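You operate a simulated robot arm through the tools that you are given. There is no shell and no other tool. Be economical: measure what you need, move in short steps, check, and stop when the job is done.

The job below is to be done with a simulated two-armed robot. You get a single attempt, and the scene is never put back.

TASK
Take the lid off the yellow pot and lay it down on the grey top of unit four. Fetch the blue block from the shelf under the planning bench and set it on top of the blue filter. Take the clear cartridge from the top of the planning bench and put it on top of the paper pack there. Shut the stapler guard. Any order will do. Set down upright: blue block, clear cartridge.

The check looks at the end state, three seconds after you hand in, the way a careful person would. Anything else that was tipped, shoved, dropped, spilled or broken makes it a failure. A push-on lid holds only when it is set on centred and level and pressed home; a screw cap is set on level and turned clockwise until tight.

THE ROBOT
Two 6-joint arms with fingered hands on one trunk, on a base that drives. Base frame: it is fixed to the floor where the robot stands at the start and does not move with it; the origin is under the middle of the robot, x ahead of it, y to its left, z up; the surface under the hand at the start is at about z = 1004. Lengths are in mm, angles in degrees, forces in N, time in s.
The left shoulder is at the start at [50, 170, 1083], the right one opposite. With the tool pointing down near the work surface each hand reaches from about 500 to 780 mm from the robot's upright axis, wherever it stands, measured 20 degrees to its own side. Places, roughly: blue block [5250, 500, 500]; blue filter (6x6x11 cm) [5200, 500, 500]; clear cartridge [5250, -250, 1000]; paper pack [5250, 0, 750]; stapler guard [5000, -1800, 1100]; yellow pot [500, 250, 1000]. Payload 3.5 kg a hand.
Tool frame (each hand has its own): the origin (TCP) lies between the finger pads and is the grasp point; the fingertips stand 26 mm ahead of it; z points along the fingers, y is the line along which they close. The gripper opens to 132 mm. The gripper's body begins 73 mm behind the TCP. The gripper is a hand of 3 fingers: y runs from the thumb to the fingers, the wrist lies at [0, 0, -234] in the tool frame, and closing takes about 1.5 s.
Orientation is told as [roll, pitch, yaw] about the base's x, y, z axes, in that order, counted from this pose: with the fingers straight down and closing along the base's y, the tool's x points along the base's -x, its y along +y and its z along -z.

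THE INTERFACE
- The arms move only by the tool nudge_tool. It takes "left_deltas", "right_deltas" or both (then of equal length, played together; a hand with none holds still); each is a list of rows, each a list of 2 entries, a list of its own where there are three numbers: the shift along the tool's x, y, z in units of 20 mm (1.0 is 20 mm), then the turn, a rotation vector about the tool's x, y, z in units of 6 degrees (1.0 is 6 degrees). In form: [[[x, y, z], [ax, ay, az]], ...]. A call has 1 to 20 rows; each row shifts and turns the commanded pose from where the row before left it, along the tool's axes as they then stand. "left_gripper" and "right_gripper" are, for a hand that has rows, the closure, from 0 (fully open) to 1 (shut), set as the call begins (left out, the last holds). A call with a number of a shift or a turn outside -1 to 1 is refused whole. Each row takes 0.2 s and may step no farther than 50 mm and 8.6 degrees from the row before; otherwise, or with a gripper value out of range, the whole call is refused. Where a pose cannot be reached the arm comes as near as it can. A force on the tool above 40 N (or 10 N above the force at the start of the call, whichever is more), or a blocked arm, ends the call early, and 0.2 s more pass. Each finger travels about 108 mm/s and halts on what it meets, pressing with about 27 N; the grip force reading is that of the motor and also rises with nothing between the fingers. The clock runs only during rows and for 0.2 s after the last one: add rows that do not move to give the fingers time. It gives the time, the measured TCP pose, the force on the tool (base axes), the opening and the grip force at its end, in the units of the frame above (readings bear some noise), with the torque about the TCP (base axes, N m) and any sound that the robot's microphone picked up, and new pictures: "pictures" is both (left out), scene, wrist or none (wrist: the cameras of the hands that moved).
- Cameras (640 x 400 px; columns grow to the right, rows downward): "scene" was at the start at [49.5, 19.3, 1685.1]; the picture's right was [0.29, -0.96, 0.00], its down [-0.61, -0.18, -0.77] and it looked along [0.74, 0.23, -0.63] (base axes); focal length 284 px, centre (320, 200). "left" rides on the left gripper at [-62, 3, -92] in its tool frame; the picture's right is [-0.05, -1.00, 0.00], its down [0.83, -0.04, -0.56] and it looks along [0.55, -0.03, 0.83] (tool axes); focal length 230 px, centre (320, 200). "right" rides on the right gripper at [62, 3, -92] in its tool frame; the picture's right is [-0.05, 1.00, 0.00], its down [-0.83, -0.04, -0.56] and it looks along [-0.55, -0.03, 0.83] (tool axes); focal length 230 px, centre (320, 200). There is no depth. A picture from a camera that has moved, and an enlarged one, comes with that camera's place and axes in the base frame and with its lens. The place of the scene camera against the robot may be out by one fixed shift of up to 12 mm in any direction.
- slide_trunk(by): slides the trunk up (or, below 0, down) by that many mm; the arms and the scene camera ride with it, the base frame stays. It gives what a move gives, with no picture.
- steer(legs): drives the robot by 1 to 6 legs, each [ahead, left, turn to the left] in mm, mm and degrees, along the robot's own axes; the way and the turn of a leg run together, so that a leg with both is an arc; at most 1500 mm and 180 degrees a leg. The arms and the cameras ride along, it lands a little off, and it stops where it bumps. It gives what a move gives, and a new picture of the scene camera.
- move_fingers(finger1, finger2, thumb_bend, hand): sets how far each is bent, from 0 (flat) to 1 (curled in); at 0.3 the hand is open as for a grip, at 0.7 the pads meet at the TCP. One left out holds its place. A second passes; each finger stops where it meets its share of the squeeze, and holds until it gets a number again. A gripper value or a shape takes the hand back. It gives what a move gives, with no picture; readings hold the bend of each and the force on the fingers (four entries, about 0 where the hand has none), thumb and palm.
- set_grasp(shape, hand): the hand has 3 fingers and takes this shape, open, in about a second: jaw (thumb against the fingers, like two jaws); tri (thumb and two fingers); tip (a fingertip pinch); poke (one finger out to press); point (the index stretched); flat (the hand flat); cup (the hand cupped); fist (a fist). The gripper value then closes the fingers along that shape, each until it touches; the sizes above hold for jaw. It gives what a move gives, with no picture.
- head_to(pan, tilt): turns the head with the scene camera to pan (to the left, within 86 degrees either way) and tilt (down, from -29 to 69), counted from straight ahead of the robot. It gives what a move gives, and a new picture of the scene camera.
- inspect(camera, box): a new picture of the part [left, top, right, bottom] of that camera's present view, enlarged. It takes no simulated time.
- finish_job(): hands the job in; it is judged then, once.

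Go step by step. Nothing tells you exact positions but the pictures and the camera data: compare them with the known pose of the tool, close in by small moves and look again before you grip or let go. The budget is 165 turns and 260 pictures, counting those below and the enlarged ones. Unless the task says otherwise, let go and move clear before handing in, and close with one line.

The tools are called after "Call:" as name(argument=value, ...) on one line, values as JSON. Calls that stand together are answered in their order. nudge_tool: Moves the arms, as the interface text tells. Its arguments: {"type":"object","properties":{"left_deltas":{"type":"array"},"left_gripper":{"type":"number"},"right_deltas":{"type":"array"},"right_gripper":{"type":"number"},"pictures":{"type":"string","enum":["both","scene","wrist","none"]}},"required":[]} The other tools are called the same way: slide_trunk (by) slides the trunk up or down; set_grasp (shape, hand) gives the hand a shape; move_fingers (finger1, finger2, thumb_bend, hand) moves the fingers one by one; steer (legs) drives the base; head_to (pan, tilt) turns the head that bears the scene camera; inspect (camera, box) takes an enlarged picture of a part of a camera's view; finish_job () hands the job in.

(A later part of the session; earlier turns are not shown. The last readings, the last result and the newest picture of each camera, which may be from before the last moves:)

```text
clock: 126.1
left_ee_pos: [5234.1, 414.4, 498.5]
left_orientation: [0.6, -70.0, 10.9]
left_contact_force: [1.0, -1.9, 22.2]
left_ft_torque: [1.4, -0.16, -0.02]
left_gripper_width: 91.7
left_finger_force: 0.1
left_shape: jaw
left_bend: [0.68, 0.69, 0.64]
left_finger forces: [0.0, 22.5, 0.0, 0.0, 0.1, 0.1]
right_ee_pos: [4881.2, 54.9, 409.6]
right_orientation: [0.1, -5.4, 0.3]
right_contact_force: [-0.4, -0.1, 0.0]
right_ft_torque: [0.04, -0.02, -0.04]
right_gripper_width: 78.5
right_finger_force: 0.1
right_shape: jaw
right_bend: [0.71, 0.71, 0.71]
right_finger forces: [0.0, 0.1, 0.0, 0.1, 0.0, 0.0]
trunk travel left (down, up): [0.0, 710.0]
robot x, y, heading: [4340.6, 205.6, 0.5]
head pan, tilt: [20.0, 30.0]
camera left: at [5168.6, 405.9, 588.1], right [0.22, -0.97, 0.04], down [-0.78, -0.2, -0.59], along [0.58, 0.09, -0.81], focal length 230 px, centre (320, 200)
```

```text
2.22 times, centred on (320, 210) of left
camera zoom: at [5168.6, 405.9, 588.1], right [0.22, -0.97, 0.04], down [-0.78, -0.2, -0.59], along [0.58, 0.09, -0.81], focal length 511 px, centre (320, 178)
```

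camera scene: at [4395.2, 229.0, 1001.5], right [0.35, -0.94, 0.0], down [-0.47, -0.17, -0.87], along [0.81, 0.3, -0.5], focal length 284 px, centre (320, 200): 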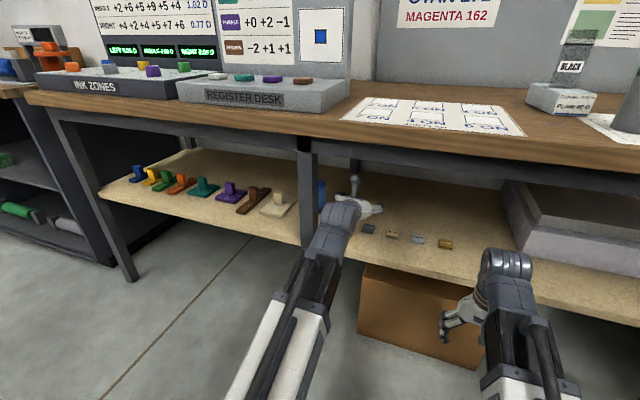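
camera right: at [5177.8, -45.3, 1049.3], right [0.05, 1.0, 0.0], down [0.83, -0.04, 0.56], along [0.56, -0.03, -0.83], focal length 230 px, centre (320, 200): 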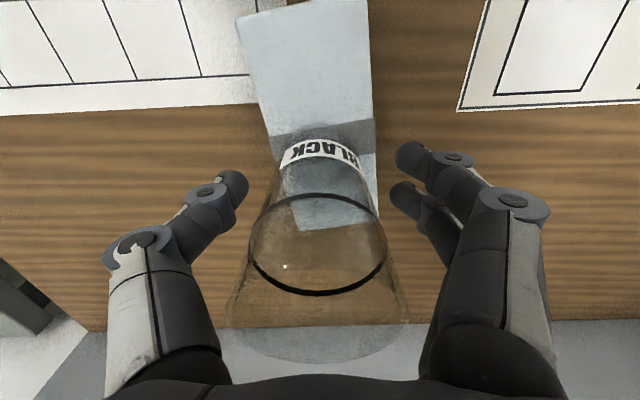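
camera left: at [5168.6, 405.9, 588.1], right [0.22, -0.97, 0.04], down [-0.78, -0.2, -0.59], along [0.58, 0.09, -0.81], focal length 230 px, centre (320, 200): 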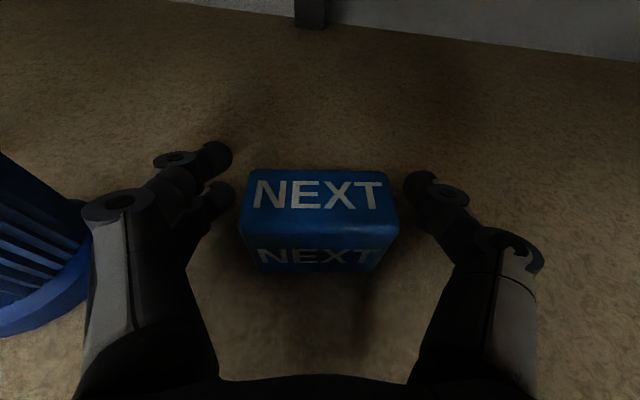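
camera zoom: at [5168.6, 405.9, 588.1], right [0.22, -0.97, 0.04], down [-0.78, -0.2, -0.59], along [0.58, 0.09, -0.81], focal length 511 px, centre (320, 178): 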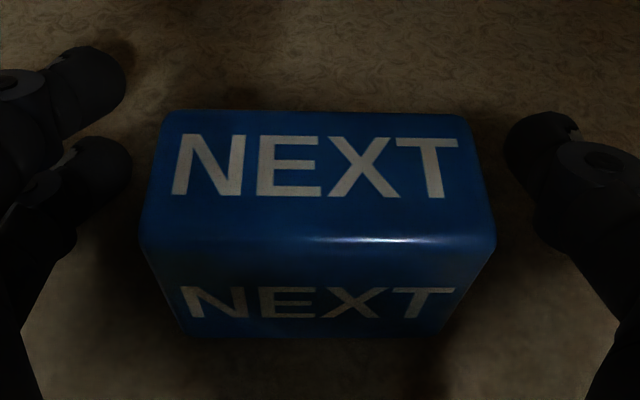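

A lower finger is resting on the shelf (22 N), so I'm a little low. I'll raise about 10 mm and draw back slightly before closing.

Call:
nudge_tool(left_deltas=[[[-0.365, 0, -0.455], [0, 0, 0]], [[0, 0, 0], [0, 0, 0]], [[0, 0, 0], [0, 0, 0]]], pictures="none")

```text
clock: 126.9
left_ee_pos: [5227.1, 415.1, 502.5]
left_orientation: [0.4, -69.4, 11.4]
left_contact_force: [0.1, 0.1, 0.7]
left_ft_torque: [-0.05, 0.0, 0.03]
left_gripper_width: 92.3
left_finger_force: 0.2
left_shape: jaw
left_bend: [0.68, 0.67, 0.64]
left_finger forces: [0.0, 0.1, 0.1, 0.0, 0.0, 0.0]
right_ee_pos: [4880.9, 54.5, 408.5]
right_orientation: [0.0, -5.3, 0.2]
right_contact_force: [-0.7, -0.1, -1.1]
right_ft_torque: [-0.01, 0.02, -0.01]
right_gripper_width: 78.7
right_finger_force: 0.2
right_shape: jaw
right_bend: [0.71, 0.71, 0.71]
right_finger forces: [0.1, 0.0, 0.0, 0.1, 0.0, 0.1]
trunk travel left (down, up): [0.0, 710.0]
robot x, y, heading: [4343.9, 201.6, 0.2]
head pan, tilt: [20.0, 30.0]
```

Contact has cleared at z 502.5. I'll close and look.

Call:
nudge_tool(left_deltas=[[[0, 0, 0], [0, 0, 0]], [[0, 0, 0], [0, 0, 0]], [[0, 0, 0], [0, 0, 0]], [[0, 0, 0], [0, 0, 0]], [[0, 0, 0], [0, 0, 0]], [[0, 0, 0], [0, 0, 0]]], left_gripper=1, pictures="wrist")

Call:
inspect(camera="left", box=[180, 120, 460, 300])

```text
clock: 128.3
left_ee_pos: [5227.5, 415.3, 503.9]
left_orientation: [0.3, -69.5, 11.3]
left_contact_force: [-0.8, -0.5, 2.3]
left_ft_torque: [-0.01, -0.02, 0.01]
left_gripper_width: 17.8
left_finger_force: 27.2
left_shape: jaw
left_bend: [0.74, 0.77, 0.77]
left_finger forces: [24.3, 7.8, 0.0, 0.0, 32.5, 0.0]
right_ee_pos: [4883.1, 54.5, 409.3]
right_orientation: [0.0, -5.3, 0.2]
right_contact_force: [0.3, -0.2, -0.5]
right_ft_torque: [0.03, -0.01, -0.04]
right_gripper_width: 78.8
right_finger_force: 0.1
right_shape: jaw
right_bend: [0.71, 0.71, 0.71]
right_finger forces: [0.1, 0.0, 0.0, 0.0, 0.0, 0.0]
trunk travel left (down, up): [0.0, 710.0]
robot x, y, heading: [4343.4, 204.9, 0.1]
head pan, tilt: [20.0, 30.0]
camera left: at [5163.6, 405.9, 593.7], right [0.22, -0.97, 0.05], down [-0.79, -0.21, -0.58], along [0.58, 0.09, -0.81], focal length 230 px, centre (320, 200)
```

left: 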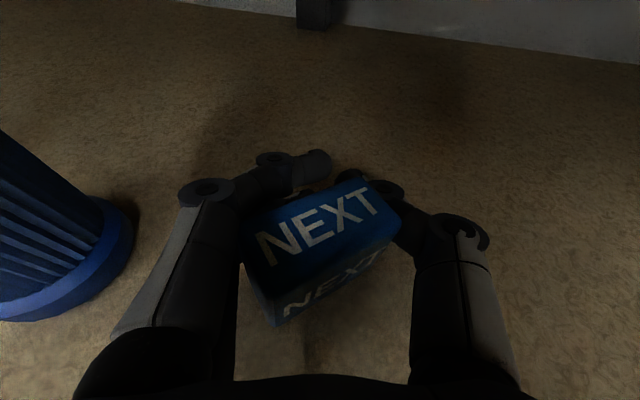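

```text
2.22 times, centred on (320, 210) of left
camera zoom: at [5163.6, 405.9, 593.7], right [0.22, -0.97, 0.05], down [-0.79, -0.21, -0.58], along [0.58, 0.09, -0.81], focal length 511 px, centre (320, 178)
```

zoom: 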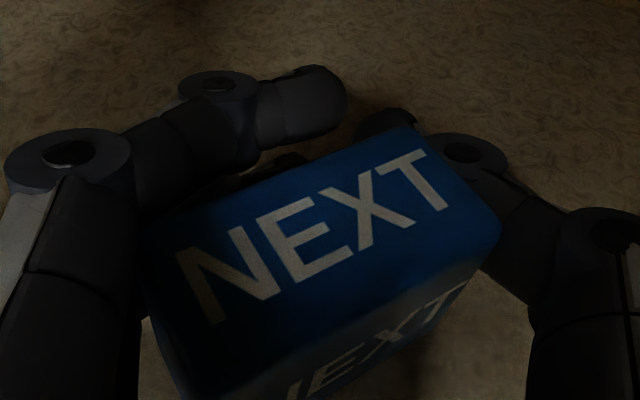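

The block slipped back toward the palm and turned as the fingers curled past it. I'll open again and look before regripping deeper.

Call:
nudge_tool(left_deltas=[[[0, 0, 0], [0, 0, 0]], [[0, 0, 0], [0, 0, 0]], [[0, 0, 0], [0, 0, 0]], [[0, 0, 0], [0, 0, 0]], [[0, 0, 0], [0, 0, 0]]], left_gripper=0.2, pictures="wrist")

Call:
inspect(camera="left", box=[180, 120, 460, 300])

Call:
inspect(camera="scene", box=[280, 160, 400, 260])

```text
clock: 129.5
left_ee_pos: [5227.4, 415.0, 503.3]
left_orientation: [0.4, -69.5, 11.3]
left_contact_force: [-0.2, -1.0, 0.2]
left_ft_torque: [-0.01, 0.0, 0.0]
left_gripper_width: 105.4
left_finger_force: 0.1
left_shape: jaw
left_bend: [0.59, 0.59, 0.56]
left_finger forces: [0.0, 0.0, 0.0, 0.0, 0.0, 0.0]
right_ee_pos: [4882.3, 56.3, 409.6]
right_orientation: [0.1, -5.4, 0.2]
right_contact_force: [-0.2, 0.4, -0.2]
right_ft_torque: [-0.03, 0.01, 0.02]
right_gripper_width: 78.8
right_finger_force: 0.1
right_shape: jaw
right_bend: [0.71, 0.71, 0.71]
right_finger forces: [0.1, 0.1, 0.0, 0.0, 0.0, 0.0]
trunk travel left (down, up): [0.0, 710.0]
robot x, y, heading: [4343.7, 203.8, 0.2]
head pan, tilt: [20.0, 30.0]
camera left: at [5163.7, 405.8, 593.4], right [0.22, -0.97, 0.05], down [-0.79, -0.21, -0.58], along [0.58, 0.09, -0.81], focal length 230 px, centre (320, 200)
```

left: 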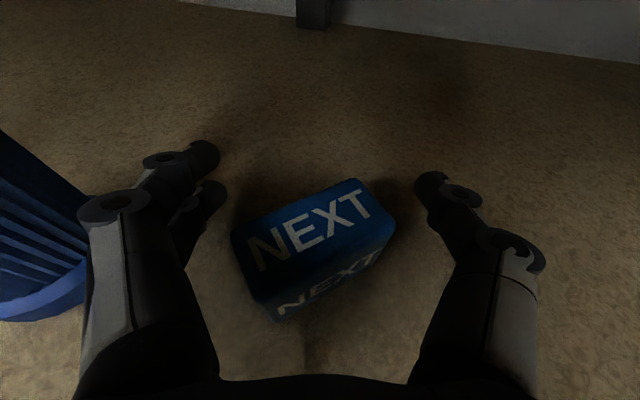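

```text
2.22 times, centred on (320, 210) of left
camera zoom: at [5163.7, 405.8, 593.4], right [0.22, -0.97, 0.05], down [-0.79, -0.21, -0.58], along [0.58, 0.09, -0.81], focal length 511 px, centre (320, 178)
```

zoom: 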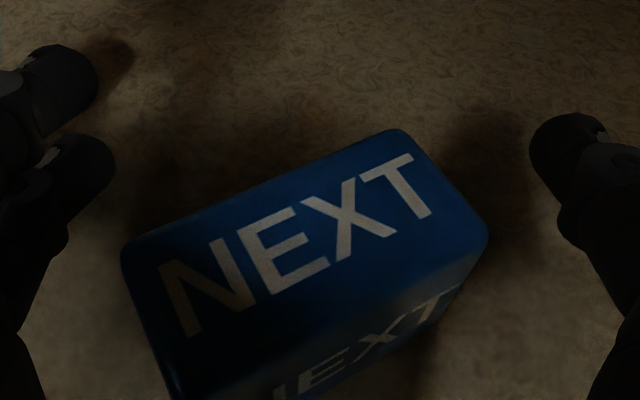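

```text
4.00 times, centred on (340, 210) of scene
camera zoom: at [4395.2, 228.9, 1001.5], right [0.35, -0.94, 0.0], down [-0.47, -0.17, -0.87], along [0.81, 0.3, -0.5], focal length 1137 px, centre (240, 160)
```

zoom: 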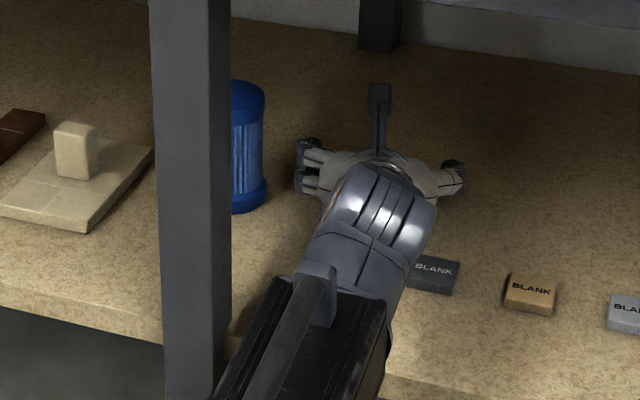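

The block is still upright but now sits at about [5207, 417], turned about 40°. The fingertips had slid past its far edge, so I'll pinch with the tips on the block's middle. I'll rise, draw back, and yaw to 40°, then look.

Call:
nudge_tool(left_deltas=[[[-0.86, 0, -0.31], [0, 0, 0]], [[-0.86, 0, -0.31], [0, 0, 0]], [[-0.86, 0, -0.31], [0, 0, 0]], [[0.3, -0.08, -0.82], [0, 0, 0]], [[0.3, -0.08, -0.82], [0, 0, 0]], [[0, 0, 0], [-0.88, 0, -0.32]], [[0, 0, 0], [-0.88, 0, -0.32]], [[0, 0, 0], [-0.88, 0, -0.32]], [[0, 0, 0], [-0.88, 0, -0.32]], [[0, 0, 0], [-0.88, 0, -0.32]], [[0, 0, 0], [0, 0, 0]]], pictures="both")

Call:
inspect(camera="left", box=[180, 80, 460, 260])

```text
clock: 131.9
left_ee_pos: [5195.0, 405.6, 556.5]
left_orientation: [1.1, -69.5, 38.9]
left_contact_force: [1.7, -0.1, 0.3]
left_ft_torque: [0.01, 0.01, 0.02]
left_gripper_width: 105.4
left_finger_force: 0.0
left_shape: jaw
left_bend: [0.59, 0.59, 0.56]
left_finger forces: [0.0, 0.1, 0.0, 0.0, 0.0, 0.0]
right_ee_pos: [4883.1, 53.8, 407.5]
right_orientation: [0.0, -5.4, 0.3]
right_contact_force: [-0.2, 0.0, 0.0]
right_ft_torque: [0.0, -0.01, 0.02]
right_gripper_width: 78.7
right_finger_force: 0.0
right_shape: jaw
right_bend: [0.71, 0.71, 0.71]
right_finger forces: [0.0, 0.1, 0.0, 0.0, 0.0, 0.0]
trunk travel left (down, up): [0.0, 710.0]
robot x, y, heading: [4342.8, 200.2, 0.4]
head pan, tilt: [20.0, 30.0]
camera scene: at [4395.2, 228.9, 1001.5], right [0.35, -0.94, 0.0], down [-0.47, -0.17, -0.87], along [0.81, 0.3, -0.5], focal length 284 px, centre (320, 200)
camera left: at [5143.3, 365.7, 647.9], right [0.65, -0.76, 0.04], down [-0.6, -0.55, -0.59], along [0.47, 0.36, -0.81], focal length 230 px, centre (320, 200)
```

scene: 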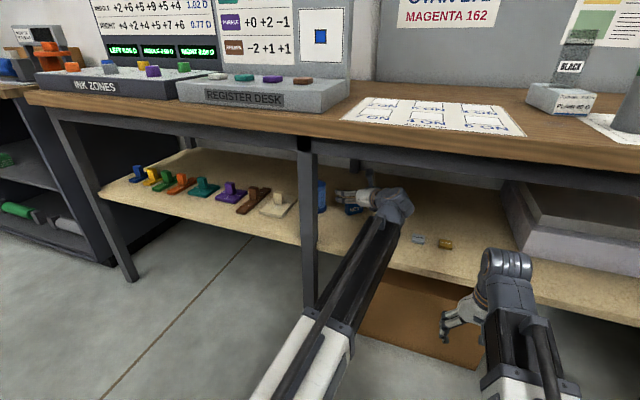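
left: 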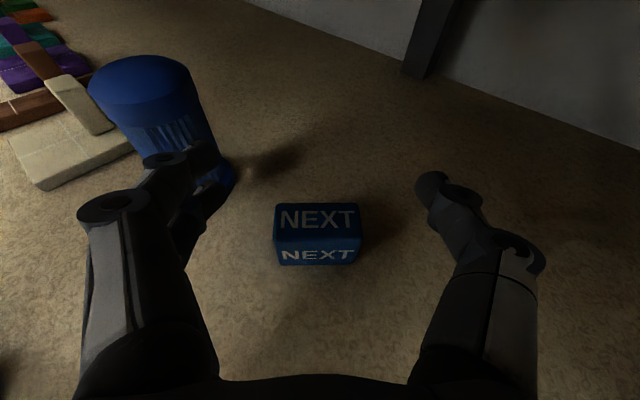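

```text
2.22 times, centred on (320, 170) of left
camera zoom: at [5143.3, 365.7, 647.9], right [0.65, -0.76, 0.04], down [-0.6, -0.55, -0.59], along [0.47, 0.36, -0.81], focal length 511 px, centre (320, 267)
```

zoom: 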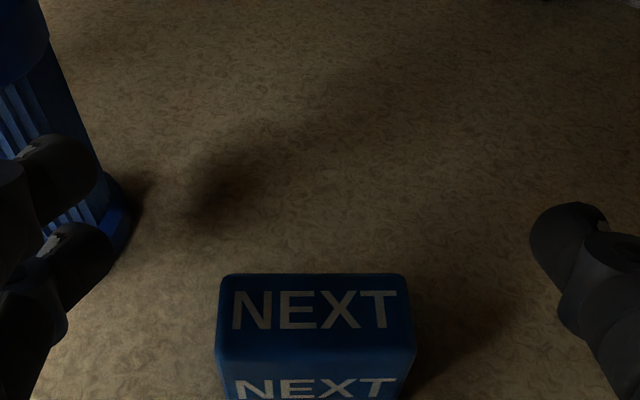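

Now the hand is square to the block and the fingertips stand over its middle; block is about 60 × 31 × 46 mm at [5209, 418]. I'll go straight down to z 500 and close.

Call:
nudge_tool(left_deltas=[[[0.66, 0, 0.24], [0, 0, 0]], [[0.66, 0, 0.24], [0, 0, 0]], [[0.66, 0, 0.24], [0, 0, 0]], [[0.62, 0, 0.23], [0, 0, 0]], [[0, 0, 0], [0, 0, 0]]], pictures="wrist")

Call:
inspect(camera="left", box=[180, 120, 460, 300])

```text
clock: 133.1
left_ee_pos: [5193.9, 403.8, 503.0]
left_orientation: [1.2, -69.7, 38.8]
left_contact_force: [0.1, 0.3, -0.1]
left_ft_torque: [0.01, 0.0, 0.01]
left_gripper_width: 105.5
left_finger_force: 0.1
left_shape: jaw
left_bend: [0.59, 0.59, 0.56]
left_finger forces: [0.0, 0.0, 0.1, 0.0, 0.1, 0.0]
right_ee_pos: [4883.0, 55.5, 409.4]
right_orientation: [0.0, -5.3, 0.3]
right_contact_force: [0.3, 0.2, 0.4]
right_ft_torque: [0.01, -0.01, -0.03]
right_gripper_width: 79.1
right_finger_force: 0.0
right_shape: jaw
right_bend: [0.71, 0.71, 0.71]
right_finger forces: [0.1, 0.0, 0.0, 0.0, 0.0, 0.0]
trunk travel left (down, up): [0.0, 710.0]
robot x, y, heading: [4342.9, 203.0, 0.4]
head pan, tilt: [20.0, 30.0]
camera left: at [5142.7, 366.2, 592.8], right [0.65, -0.76, 0.04], down [-0.6, -0.55, -0.59], along [0.47, 0.36, -0.81], focal length 230 px, centre (320, 200)
```

left: 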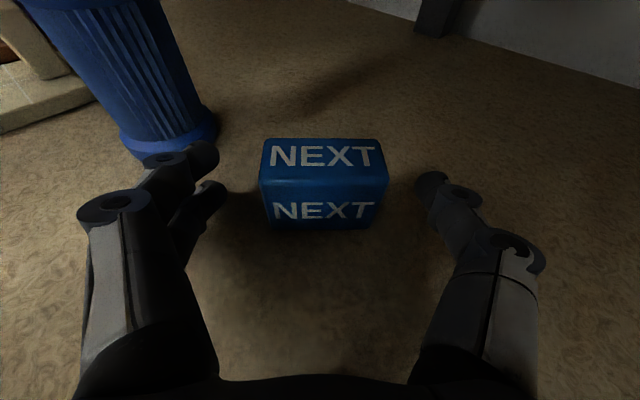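

```text
2.22 times, centred on (320, 210) of left
camera zoom: at [5142.7, 366.2, 592.8], right [0.65, -0.76, 0.04], down [-0.6, -0.55, -0.59], along [0.47, 0.36, -0.81], focal length 511 px, centre (320, 178)
```

zoom: 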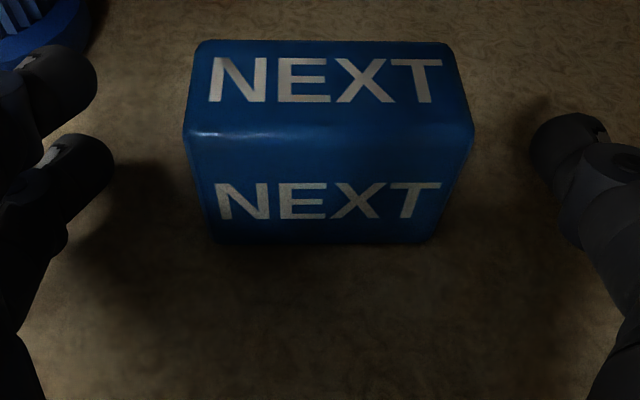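

Call:
nudge_tool(left_deltas=[[[0.02, 0, 0.38], [0, 0, 0]], [[0, 0, 0], [0, 0, 0]]], pictures="none")

Call:
nudge_tool(left_deltas=[[[0, 0, 0], [0, 0, 0]], [[0, 0, 0], [0, 0, 0]], [[0, 0, 0], [0, 0, 0]]], left_gripper=0.55, pictures="wrist")

Call:
inspect(camera="left", box=[180, 120, 460, 300])

```text
clock: 133.7
left_ee_pos: [5199.2, 408.0, 499.1]
left_orientation: [1.2, -69.6, 38.8]
left_contact_force: [-0.5, -0.7, 0.3]
left_ft_torque: [0.01, 0.04, -0.04]
left_gripper_width: 105.7
left_finger_force: 0.0
left_shape: jaw
left_bend: [0.59, 0.59, 0.56]
left_finger forces: [0.1, 0.1, 0.0, 0.0, 0.0, 0.0]
right_ee_pos: [4882.7, 56.1, 409.0]
right_orientation: [0.0, -5.3, 0.2]
right_contact_force: [0.1, -0.6, -0.7]
right_ft_torque: [0.0, 0.04, 0.0]
right_gripper_width: 78.7
right_finger_force: 0.1
right_shape: jaw
right_bend: [0.71, 0.71, 0.71]
right_finger forces: [0.0, 0.0, 0.0, 0.0, 0.0, 0.0]
trunk travel left (down, up): [0.0, 710.0]
robot x, y, heading: [4342.7, 203.4, 0.0]
head pan, tilt: [20.0, 30.0]
```

```text
clock: 134.5
left_ee_pos: [5200.5, 408.5, 499.6]
left_orientation: [1.1, -69.7, 38.8]
left_contact_force: [0.5, -0.1, 0.1]
left_ft_torque: [-0.01, 0.04, 0.03]
left_gripper_width: 60.4
left_finger_force: 0.1
left_shape: jaw
left_bend: [0.73, 0.73, 0.7]
left_finger forces: [0.0, 0.1, 0.1, 0.0, 0.0, 0.1]
right_ee_pos: [4883.0, 55.1, 409.4]
right_orientation: [0.0, -5.2, 0.1]
right_contact_force: [0.2, 0.1, 0.0]
right_ft_torque: [0.0, 0.03, 0.01]
right_gripper_width: 78.7
right_finger_force: 0.0
right_shape: jaw
right_bend: [0.71, 0.71, 0.71]
right_finger forces: [0.1, 0.1, 0.0, 0.0, 0.0, 0.0]
trunk travel left (down, up): [0.0, 710.0]
robot x, y, heading: [4343.5, 205.8, 0.2]
head pan, tilt: [20.0, 30.0]
camera left: at [5147.9, 370.0, 589.5], right [0.65, -0.76, 0.04], down [-0.6, -0.55, -0.59], along [0.47, 0.36, -0.81], focal length 230 px, centre (320, 200)
```

left: 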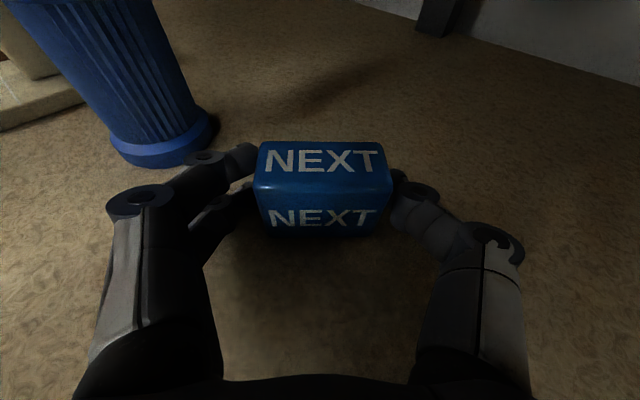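

```text
2.22 times, centred on (320, 210) of left
camera zoom: at [5147.9, 370.0, 589.5], right [0.65, -0.76, 0.04], down [-0.6, -0.55, -0.59], along [0.47, 0.36, -0.81], focal length 511 px, centre (320, 178)
```

zoom: 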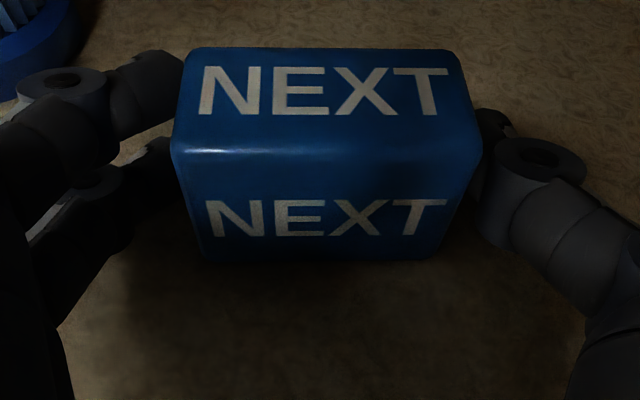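

The tips are just beside the block's middle. I'll close the last bit.

Call:
nudge_tool(left_deltas=[[[0, 0, 0], [0, 0, 0]], [[0, 0, 0], [0, 0, 0]], [[0, 0, 0], [0, 0, 0]], [[0, 0, 0], [0, 0, 0]]], left_gripper=0.64, pictures="wrist")

Call:
inspect(camera="left", box=[180, 120, 460, 300])

```text
clock: 135.5
left_ee_pos: [5198.8, 408.7, 499.3]
left_orientation: [1.1, -69.7, 38.8]
left_contact_force: [0.1, 0.3, 1.7]
left_ft_torque: [0.0, 0.03, -0.03]
left_gripper_width: 51.4
left_finger_force: 27.3
left_shape: jaw
left_bend: [0.73, 0.74, 0.7]
left_finger forces: [11.5, 12.8, 0.0, 0.0, 24.6, 0.1]
right_ee_pos: [4882.5, 53.7, 409.7]
right_orientation: [0.0, -5.3, 0.2]
right_contact_force: [0.1, -0.5, 0.5]
right_ft_torque: [0.01, 0.02, 0.0]
right_gripper_width: 78.5
right_finger_force: 0.1
right_shape: jaw
right_bend: [0.71, 0.71, 0.71]
right_finger forces: [0.0, 0.0, 0.1, 0.0, 0.0, 0.0]
trunk travel left (down, up): [0.0, 710.0]
robot x, y, heading: [4338.9, 206.6, 0.2]
head pan, tilt: [20.0, 30.0]
camera left: at [5147.9, 370.0, 589.6], right [0.65, -0.76, 0.04], down [-0.6, -0.55, -0.59], along [0.47, 0.36, -0.81], focal length 230 px, centre (320, 200)
```

left: 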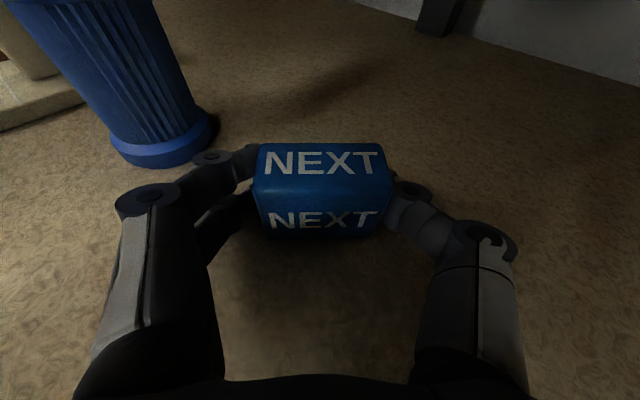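

```text
2.22 times, centred on (320, 210) of left
camera zoom: at [5147.9, 370.0, 589.6], right [0.65, -0.76, 0.04], down [-0.6, -0.55, -0.59], along [0.47, 0.36, -0.81], focal length 511 px, centre (320, 178)
```

zoom: 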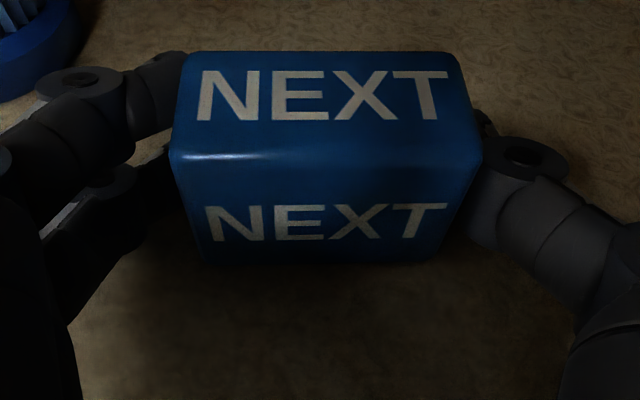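

The grip is even (11.5/12.8 against 24.6 N) and the block hasn't moved. I'll lift it with the trunk, first a little to check the hold, then to just above the filter's height.

Call:
slide_trunk(by=20)

Call:
inspect(camera="left", box=[0, 0, 640, 400])

```text
clock: 136.2
left_ee_pos: [5199.7, 408.7, 518.9]
left_orientation: [1.1, -69.5, 38.8]
left_contact_force: [-0.2, -0.3, 0.4]
left_ft_torque: [0.0, 0.02, 0.02]
left_gripper_width: 51.2
left_finger_force: 26.8
left_shape: jaw
left_bend: [0.74, 0.74, 0.7]
left_finger forces: [10.2, 12.6, 0.1, 0.0, 24.8, 0.1]
right_ee_pos: [4881.9, 55.0, 427.1]
right_orientation: [0.0, -5.3, 0.2]
right_contact_force: [-0.5, 0.1, -0.1]
right_ft_torque: [0.02, 0.03, -0.01]
right_gripper_width: 78.7
right_finger_force: 0.1
right_shape: jaw
right_bend: [0.71, 0.71, 0.71]
right_finger forces: [0.0, 0.0, 0.0, 0.0, 0.0, 0.1]
trunk travel left (down, up): [-20.0, 690.0]
robot x, y, heading: [4341.2, 202.5, 0.1]
head pan, tilt: [20.0, 30.0]
```

```text
1.00 times, centred on (320, 200) of left (not enlarged: the box is as wide or as high as the picture)
camera zoom: at [5148.0, 370.0, 609.3], right [0.65, -0.76, 0.04], down [-0.6, -0.55, -0.59], along [0.47, 0.36, -0.81], focal length 230 px, centre (320, 200)
```

zoom: 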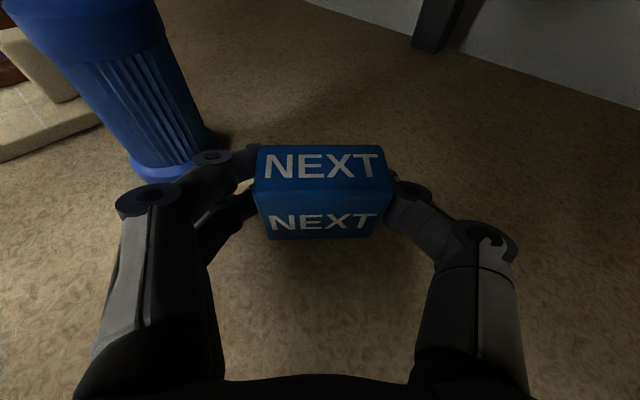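

Held firmly and level. I'll raise it 100 mm more and check height against the filter top.

Call:
slide_trunk(by=98)

Call:
inspect(camera="left", box=[0, 0, 640, 400])

Call:
inspect(camera="scene", box=[270, 150, 430, 270])

```text
clock: 137.5
left_ee_pos: [5198.0, 409.0, 618.1]
left_orientation: [1.1, -69.6, 38.9]
left_contact_force: [-0.1, -0.1, -0.2]
left_ft_torque: [-0.01, -0.05, -0.03]
left_gripper_width: 51.0
left_finger_force: 27.1
left_shape: jaw
left_bend: [0.74, 0.74, 0.7]
left_finger forces: [10.1, 12.6, 0.1, 0.0, 24.8, 0.1]
right_ee_pos: [4883.3, 55.6, 526.3]
right_orientation: [0.0, -5.3, 0.2]
right_contact_force: [-0.2, 0.7, -0.5]
right_ft_torque: [0.04, 0.03, 0.01]
right_gripper_width: 78.8
right_finger_force: 0.2
right_shape: jaw
right_bend: [0.71, 0.71, 0.71]
right_finger forces: [0.0, 0.1, 0.0, 0.1, 0.0, 0.1]
trunk travel left (down, up): [-118.0, 592.0]
robot x, y, heading: [4344.1, 200.4, 0.4]
head pan, tilt: [20.0, 30.0]
```

```text
1.00 times, centred on (320, 200) of left (not enlarged: the box is as wide or as high as the picture)
camera zoom: at [5148.0, 370.0, 707.3], right [0.65, -0.76, 0.04], down [-0.6, -0.55, -0.59], along [0.47, 0.36, -0.81], focal length 230 px, centre (320, 200)
```

zoom: 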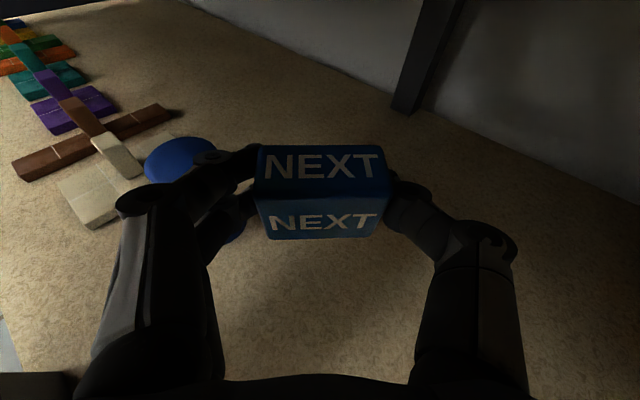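

```text
3.33 times, centred on (350, 210) of scene
camera zoom: at [4395.3, 229.0, 1119.4], right [0.35, -0.94, 0.0], down [-0.47, -0.17, -0.87], along [0.81, 0.3, -0.5], focal length 948 px, centre (220, 167)
```

zoom: 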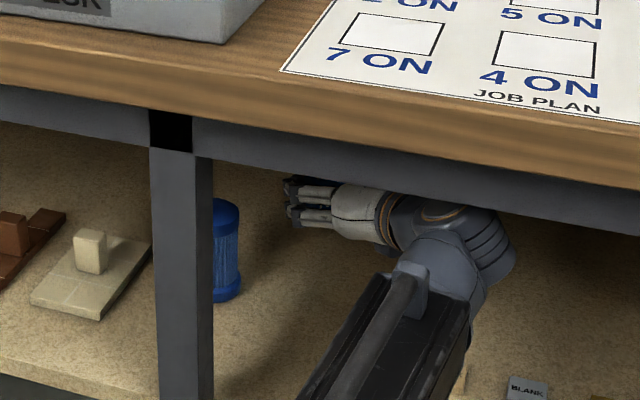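

The filter's top is in view, centred at about [5184, 540], top z ≈ 570, and the block's foot is about 580. I'll carry the block leftward while yawing further to keep wrist clear of the leg, stopping half-way to look.

Call:
nudge_tool(left_deltas=[[[-0.28, 0, -0.1], [0, 0, 0]], [[-0.146, 0.755, 0.4], [-0.359, 0, -0.13]], [[-0.156, 0.737, 0.43], [-0.359, 0, -0.13]], [[-0.166, 0.718, 0.456], [-0.359, 0, -0.13]], [[-0.176, 0.7, 0.484], [-0.359, 0, -0.13]], [[0, 0, 0], [0, 0, 0]]], pictures="both")

Call:
inspect(camera="scene", box=[270, 150, 430, 270])

```text
clock: 138.9
left_ee_pos: [5188.0, 477.5, 623.1]
left_orientation: [1.3, -69.7, 47.8]
left_contact_force: [0.6, -0.2, -1.5]
left_ft_torque: [0.02, -0.01, 0.0]
left_gripper_width: 51.1
left_finger_force: 26.5
left_shape: jaw
left_bend: [0.74, 0.74, 0.7]
left_finger forces: [10.3, 12.6, 0.1, 0.0, 24.8, 0.1]
right_ee_pos: [4883.4, 55.0, 527.1]
right_orientation: [0.0, -5.3, 0.2]
right_contact_force: [-0.2, 0.7, 0.3]
right_ft_torque: [0.0, -0.03, 0.01]
right_gripper_width: 78.5
right_finger_force: 0.1
right_shape: jaw
right_bend: [0.71, 0.71, 0.71]
right_finger forces: [0.0, 0.0, 0.0, 0.0, 0.0, 0.0]
trunk travel left (down, up): [-118.0, 592.0]
robot x, y, heading: [4339.7, 206.0, 0.4]
head pan, tilt: [20.0, 30.0]
camera scene: at [4395.3, 229.0, 1119.5], right [0.35, -0.94, 0.0], down [-0.47, -0.17, -0.87], along [0.81, 0.3, -0.5], focal length 284 px, centre (320, 200)
camera left: at [5143.5, 431.3, 713.9], right [0.77, -0.64, 0.04], down [-0.5, -0.64, -0.59], along [0.4, 0.43, -0.81], focal length 230 px, centre (320, 200)
```

scene: 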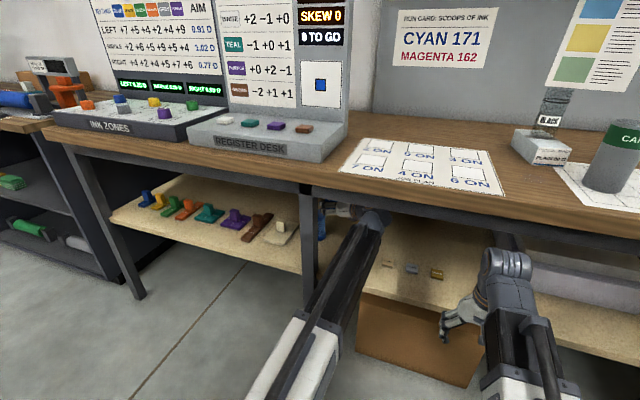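
left: 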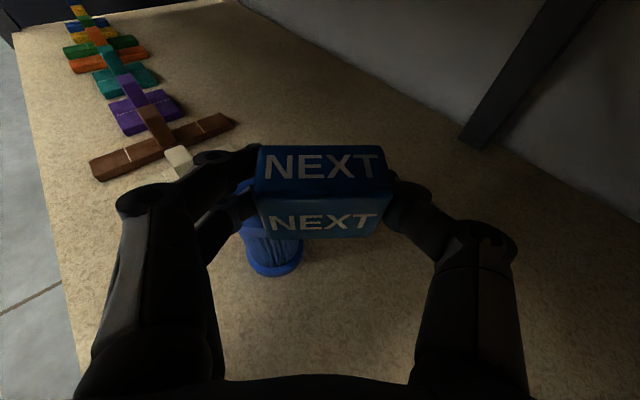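

```text
3.33 times, centred on (350, 210) of scene
camera zoom: at [4395.3, 229.0, 1119.5], right [0.35, -0.94, 0.0], down [-0.47, -0.17, -0.87], along [0.81, 0.3, -0.5], focal length 948 px, centre (220, 167)
```

zoom: 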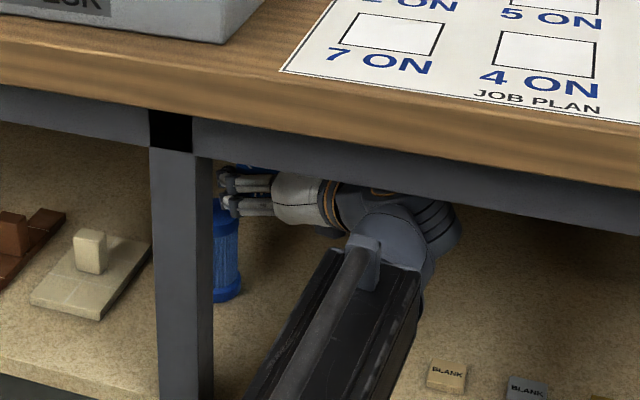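

On track. I'll do the remaining three steps to bring the block over the filter.

Call:
nudge_tool(left_deltas=[[[-0.17, 0.7, 0.46], [-0.359, 0, -0.13]], [[-0.18, 0.68, 0.49], [-0.359, 0, -0.13]], [[-0.19, 0.66, 0.52], [-0.359, 0, -0.13]], [[0, 0, 0], [0, 0, 0]]], pictures="wrist")

Call:
inspect(camera="left", box=[200, 120, 440, 280])

Call:
inspect(camera="scene", box=[290, 170, 390, 250])

```text
clock: 139.9
left_ee_pos: [5173.4, 527.1, 623.9]
left_orientation: [1.4, -69.7, 54.5]
left_contact_force: [0.4, 1.1, -1.3]
left_ft_torque: [0.0, 0.03, -0.01]
left_gripper_width: 51.1
left_finger_force: 27.2
left_shape: jaw
left_bend: [0.74, 0.74, 0.7]
left_finger forces: [10.3, 12.6, 0.0, 0.0, 24.7, 0.1]
right_ee_pos: [4882.9, 55.3, 526.9]
right_orientation: [0.0, -5.3, 0.3]
right_contact_force: [-0.2, -0.5, -0.3]
right_ft_torque: [-0.02, 0.02, 0.0]
right_gripper_width: 78.7
right_finger_force: 0.1
right_shape: jaw
right_bend: [0.71, 0.71, 0.71]
right_finger forces: [0.0, 0.1, 0.0, 0.0, 0.0, 0.1]
trunk travel left (down, up): [-118.0, 592.0]
robot x, y, heading: [4344.6, 202.4, 0.3]
head pan, tilt: [20.0, 30.0]
camera left: at [5135.9, 475.8, 714.0], right [0.84, -0.55, 0.04], down [-0.42, -0.69, -0.59], along [0.35, 0.47, -0.81], focal length 230 px, centre (320, 200)
```

left: 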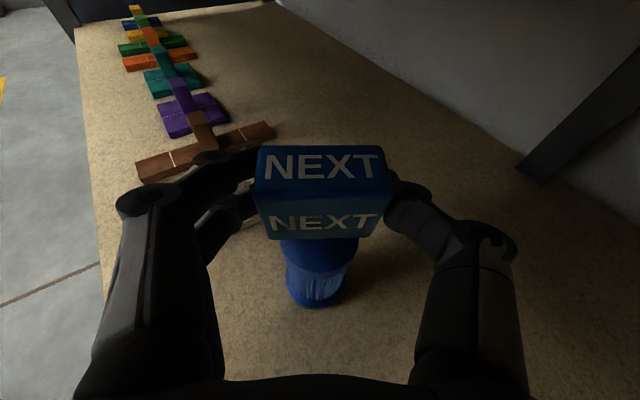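

```text
2.50 times, centred on (320, 200) of left
camera zoom: at [5135.9, 475.8, 714.0], right [0.84, -0.55, 0.04], down [-0.42, -0.69, -0.59], along [0.35, 0.47, -0.81], focal length 575 px, centre (320, 200)
```

zoom: 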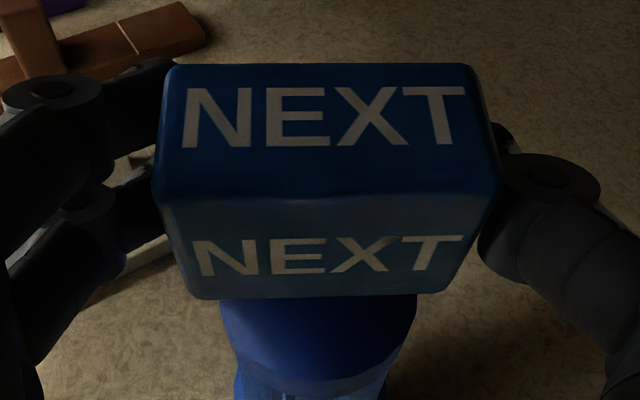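

```text
5.00 times, centred on (340, 210) of scene
camera zoom: at [4395.3, 229.0, 1119.5], right [0.35, -0.94, 0.0], down [-0.47, -0.17, -0.87], along [0.81, 0.3, -0.5], focal length 1422 px, centre (220, 150)
```

zoom: 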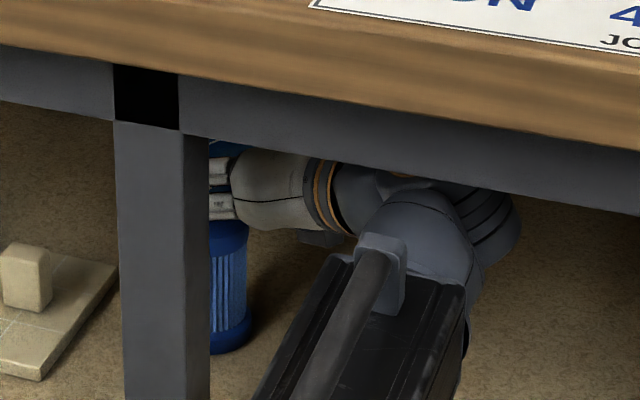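

Call:
inspect(camera="left", box=[260, 220, 380, 320])

```text
4.00 times, centred on (320, 270) of left
camera zoom: at [5135.9, 475.8, 714.0], right [0.84, -0.55, 0.04], down [-0.42, -0.69, -0.59], along [0.35, 0.47, -0.81], focal length 920 px, centre (320, -80)
```

zoom: 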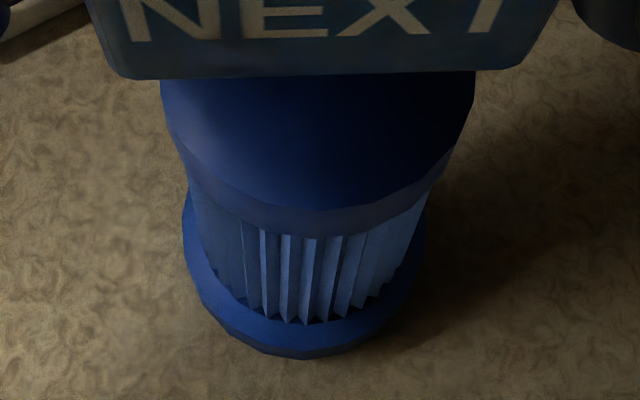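

The block is centred over the filter within about 3 mm (block ≈ [5184, 537], filter ≈ [5186, 537]). It needs to come down about 16 mm; I'll lower in small steps watching the force.

Call:
nudge_tool(left_deltas=[[[0.28, 0, 0.12], [0, 0, 0]], [[0.28, 0, 0.12], [0, 0, 0]], [[0, 0, 0], [0, 0, 0]]], pictures="none")

Call:
nudge_tool(left_deltas=[[[0.1, 0, 0.036], [0, 0, 0]], [[0, 0, 0], [0, 0, 0]]], pictures="none")

Call:
inspect(camera="left", box=[240, 180, 400, 320])

```text
clock: 140.7
left_ee_pos: [5175.0, 526.8, 611.4]
left_orientation: [1.4, -69.7, 54.5]
left_contact_force: [-0.6, 0.0, -1.4]
left_ft_torque: [-0.03, -0.02, 0.0]
left_gripper_width: 51.2
left_finger_force: 27.2
left_shape: jaw
left_bend: [0.74, 0.74, 0.7]
left_finger forces: [10.1, 12.6, 0.0, 0.0, 24.7, 0.0]
right_ee_pos: [4881.9, 54.3, 527.3]
right_orientation: [0.0, -5.3, 0.3]
right_contact_force: [0.5, -0.7, 0.2]
right_ft_torque: [-0.02, 0.02, -0.05]
right_gripper_width: 78.8
right_finger_force: 0.0
right_shape: jaw
right_bend: [0.71, 0.71, 0.71]
right_finger forces: [0.0, 0.0, 0.1, 0.1, 0.0, 0.1]
trunk travel left (down, up): [-118.0, 592.0]
robot x, y, heading: [4343.5, 202.1, 0.3]
head pan, tilt: [20.0, 30.0]
```

```text
clock: 141.3
left_ee_pos: [5174.8, 527.3, 609.1]
left_orientation: [1.4, -69.7, 54.4]
left_contact_force: [-0.6, 0.7, -1.5]
left_ft_torque: [-0.02, 0.01, 0.0]
left_gripper_width: 51.4
left_finger_force: 27.4
left_shape: jaw
left_bend: [0.74, 0.74, 0.7]
left_finger forces: [10.2, 12.7, 0.0, 0.0, 24.6, 0.0]
right_ee_pos: [4883.2, 55.2, 526.6]
right_orientation: [0.0, -5.3, 0.2]
right_contact_force: [-0.1, 0.7, -0.5]
right_ft_torque: [-0.02, -0.03, 0.0]
right_gripper_width: 78.8
right_finger_force: 0.0
right_shape: jaw
right_bend: [0.71, 0.71, 0.71]
right_finger forces: [0.0, 0.0, 0.1, 0.0, 0.0, 0.0]
trunk travel left (down, up): [-118.0, 592.0]
robot x, y, heading: [4342.1, 202.3, -0.1]
head pan, tilt: [20.0, 30.0]
```

```text
2.86 times, centred on (320, 250) of left
camera zoom: at [5136.5, 475.7, 699.4], right [0.84, -0.55, 0.04], down [-0.42, -0.69, -0.59], along [0.35, 0.47, -0.81], focal length 657 px, centre (320, 57)
```

zoom: 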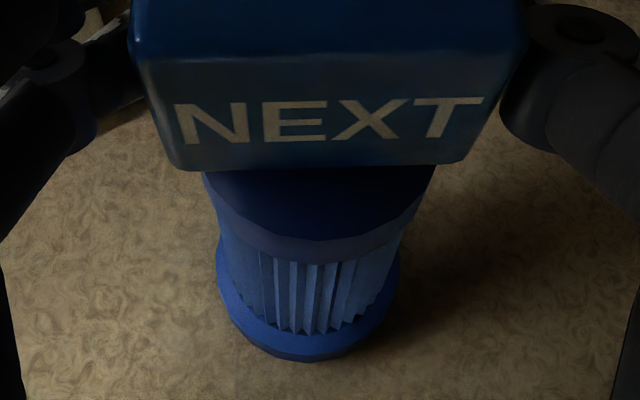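

Call:
nudge_tool(left_deltas=[[[0.09, 0, 0.035], [0, 0, 0]], [[0, 0, 0], [0, 0, 0]]], pictures="none")

Call:
nudge_tool(left_deltas=[[[0.09, 0, 0.035], [0, 0, 0]], [[0, 0, 0], [0, 0, 0]]], pictures="none")

```text
clock: 141.9
left_ee_pos: [5174.6, 527.0, 607.4]
left_orientation: [1.4, -69.7, 54.5]
left_contact_force: [-0.6, -0.3, -1.1]
left_ft_torque: [0.02, 0.01, -0.01]
left_gripper_width: 51.5
left_finger_force: 27.6
left_shape: jaw
left_bend: [0.74, 0.74, 0.7]
left_finger forces: [10.2, 12.7, 0.0, 0.1, 24.8, 0.1]
right_ee_pos: [4882.2, 53.7, 526.5]
right_orientation: [-0.1, -5.3, 0.1]
right_contact_force: [0.1, 0.1, 0.0]
right_ft_torque: [0.0, 0.01, 0.01]
right_gripper_width: 78.8
right_finger_force: 0.1
right_shape: jaw
right_bend: [0.71, 0.71, 0.71]
right_finger forces: [0.1, 0.0, 0.1, 0.0, 0.0, 0.0]
trunk travel left (down, up): [-118.0, 592.0]
robot x, y, heading: [4343.6, 204.7, 0.1]
head pan, tilt: [20.0, 30.0]
```

```text
clock: 142.5
left_ee_pos: [5174.9, 528.2, 605.8]
left_orientation: [1.4, -69.6, 54.5]
left_contact_force: [0.3, -0.7, 0.3]
left_ft_torque: [-0.02, 0.01, -0.01]
left_gripper_width: 51.2
left_finger_force: 26.7
left_shape: jaw
left_bend: [0.74, 0.74, 0.7]
left_finger forces: [10.2, 12.6, 0.1, 0.0, 24.8, 0.0]
right_ee_pos: [4881.7, 54.4, 528.1]
right_orientation: [0.0, -5.4, 0.2]
right_contact_force: [-0.3, 0.6, -0.4]
right_ft_torque: [0.0, 0.0, 0.01]
right_gripper_width: 78.8
right_finger_force: 0.1
right_shape: jaw
right_bend: [0.71, 0.71, 0.71]
right_finger forces: [0.0, 0.0, 0.0, 0.0, 0.0, 0.0]
trunk travel left (down, up): [-118.0, 592.0]
robot x, y, heading: [4341.7, 200.9, 0.3]
head pan, tilt: [20.0, 30.0]
```

Call:
nudge_tool(left_deltas=[[[0.07, 0, 0.026], [0, 0, 0]], [[0, 0, 0], [0, 0, 0]]], pictures="none")

Call:
inspect(camera="left", box=[240, 180, 400, 320])

```text
clock: 143.1
left_ee_pos: [5175.3, 527.6, 604.4]
left_orientation: [1.3, -69.7, 54.5]
left_contact_force: [-0.5, 0.5, 1.2]
left_ft_torque: [-0.01, 0.02, 0.0]
left_gripper_width: 51.4
left_finger_force: 26.6
left_shape: jaw
left_bend: [0.74, 0.74, 0.7]
left_finger forces: [11.2, 13.1, 0.0, 0.0, 25.0, 0.0]
right_ee_pos: [4882.8, 55.3, 526.4]
right_orientation: [0.0, -5.3, 0.2]
right_contact_force: [0.5, 0.1, 0.0]
right_ft_torque: [0.0, -0.02, -0.03]
right_gripper_width: 78.7
right_finger_force: 0.0
right_shape: jaw
right_bend: [0.71, 0.71, 0.71]
right_finger forces: [0.0, 0.0, 0.0, 0.1, 0.1, 0.0]
trunk travel left (down, up): [-118.0, 592.0]
robot x, y, heading: [4341.8, 208.5, 0.2]
head pan, tilt: [20.0, 30.0]
```

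```text
2.86 times, centred on (320, 250) of left
camera zoom: at [5136.9, 475.9, 694.2], right [0.84, -0.55, 0.04], down [-0.42, -0.69, -0.59], along [0.35, 0.47, -0.81], focal length 657 px, centre (320, 57)
```

zoom: 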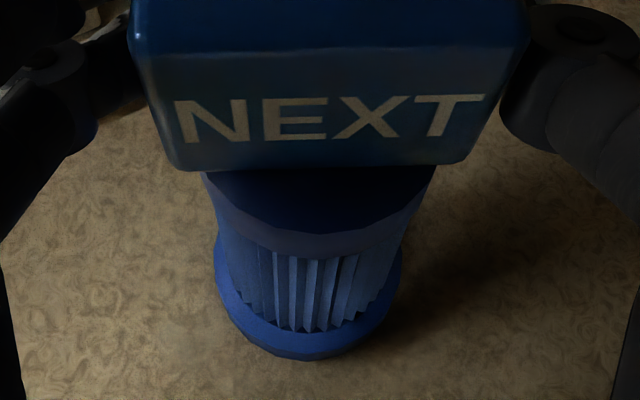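

Contact has begun with the block sitting flat on the filter. I'll release with a small opening first.

Call:
nudge_tool(left_deltas=[[[0.03, 0, 0.01], [0, 0, 0]], [[0, 0, 0], [0, 0, 0]]], pictures="none")

Call:
nudge_tool(left_deltas=[[[0, 0, 0], [0, 0, 0]], [[0, 0, 0], [0, 0, 0]]], left_gripper=0.53, pictures="wrist")

Call:
inspect(camera="left", box=[200, 120, 440, 300])

```text
clock: 143.7
left_ee_pos: [5176.1, 528.2, 604.7]
left_orientation: [1.4, -69.9, 54.5]
left_contact_force: [0.8, 1.0, 1.7]
left_ft_torque: [-0.01, 0.0, 0.01]
left_gripper_width: 51.0
left_finger_force: 27.3
left_shape: jaw
left_bend: [0.74, 0.74, 0.7]
left_finger forces: [11.6, 13.2, 0.0, 0.1, 25.5, 0.1]
right_ee_pos: [4881.8, 54.6, 527.6]
right_orientation: [0.0, -5.4, 0.2]
right_contact_force: [0.1, -0.2, 0.7]
right_ft_torque: [0.02, -0.01, 0.01]
right_gripper_width: 78.6
right_finger_force: 0.2
right_shape: jaw
right_bend: [0.71, 0.71, 0.71]
right_finger forces: [0.1, 0.0, 0.1, 0.0, 0.0, 0.0]
trunk travel left (down, up): [-118.0, 592.0]
robot x, y, heading: [4338.9, 202.5, 0.4]
head pan, tilt: [20.0, 30.0]
```

```text
clock: 144.3
left_ee_pos: [5174.5, 527.3, 603.5]
left_orientation: [1.6, -69.7, 54.4]
left_contact_force: [0.7, -0.2, -0.7]
left_ft_torque: [0.04, -0.03, 0.0]
left_gripper_width: 61.7
left_finger_force: 0.1
left_shape: jaw
left_bend: [0.73, 0.73, 0.7]
left_finger forces: [0.0, 0.1, 0.1, 0.1, 0.1, 0.1]
right_ee_pos: [4882.5, 54.9, 526.3]
right_orientation: [0.1, -5.2, 0.2]
right_contact_force: [0.6, 0.1, 0.7]
right_ft_torque: [0.0, 0.0, -0.01]
right_gripper_width: 78.8
right_finger_force: 0.1
right_shape: jaw
right_bend: [0.71, 0.71, 0.71]
right_finger forces: [0.0, 0.0, 0.0, 0.0, 0.0, 0.0]
trunk travel left (down, up): [-118.0, 592.0]
robot x, y, heading: [4342.5, 204.1, 0.5]
head pan, tilt: [20.0, 30.0]
camera left: at [5136.9, 476.0, 693.1], right [0.84, -0.55, 0.04], down [-0.42, -0.69, -0.59], along [0.35, 0.47, -0.81], focal length 230 px, centre (320, 200)
```

left: 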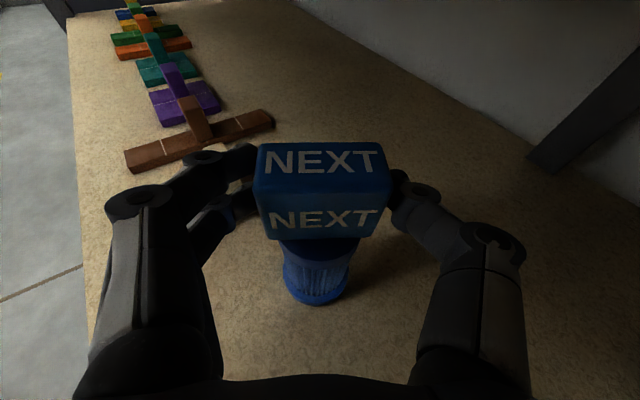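

```text
2.22 times, centred on (320, 210) of left
camera zoom: at [5136.9, 476.0, 693.1], right [0.84, -0.55, 0.04], down [-0.42, -0.69, -0.59], along [0.35, 0.47, -0.81], focal length 511 px, centre (320, 178)
```

zoom: 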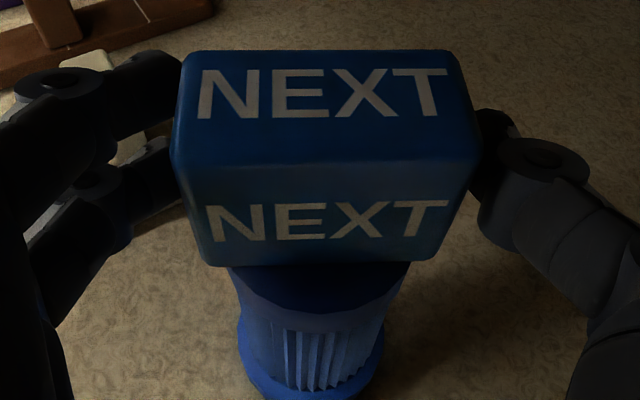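

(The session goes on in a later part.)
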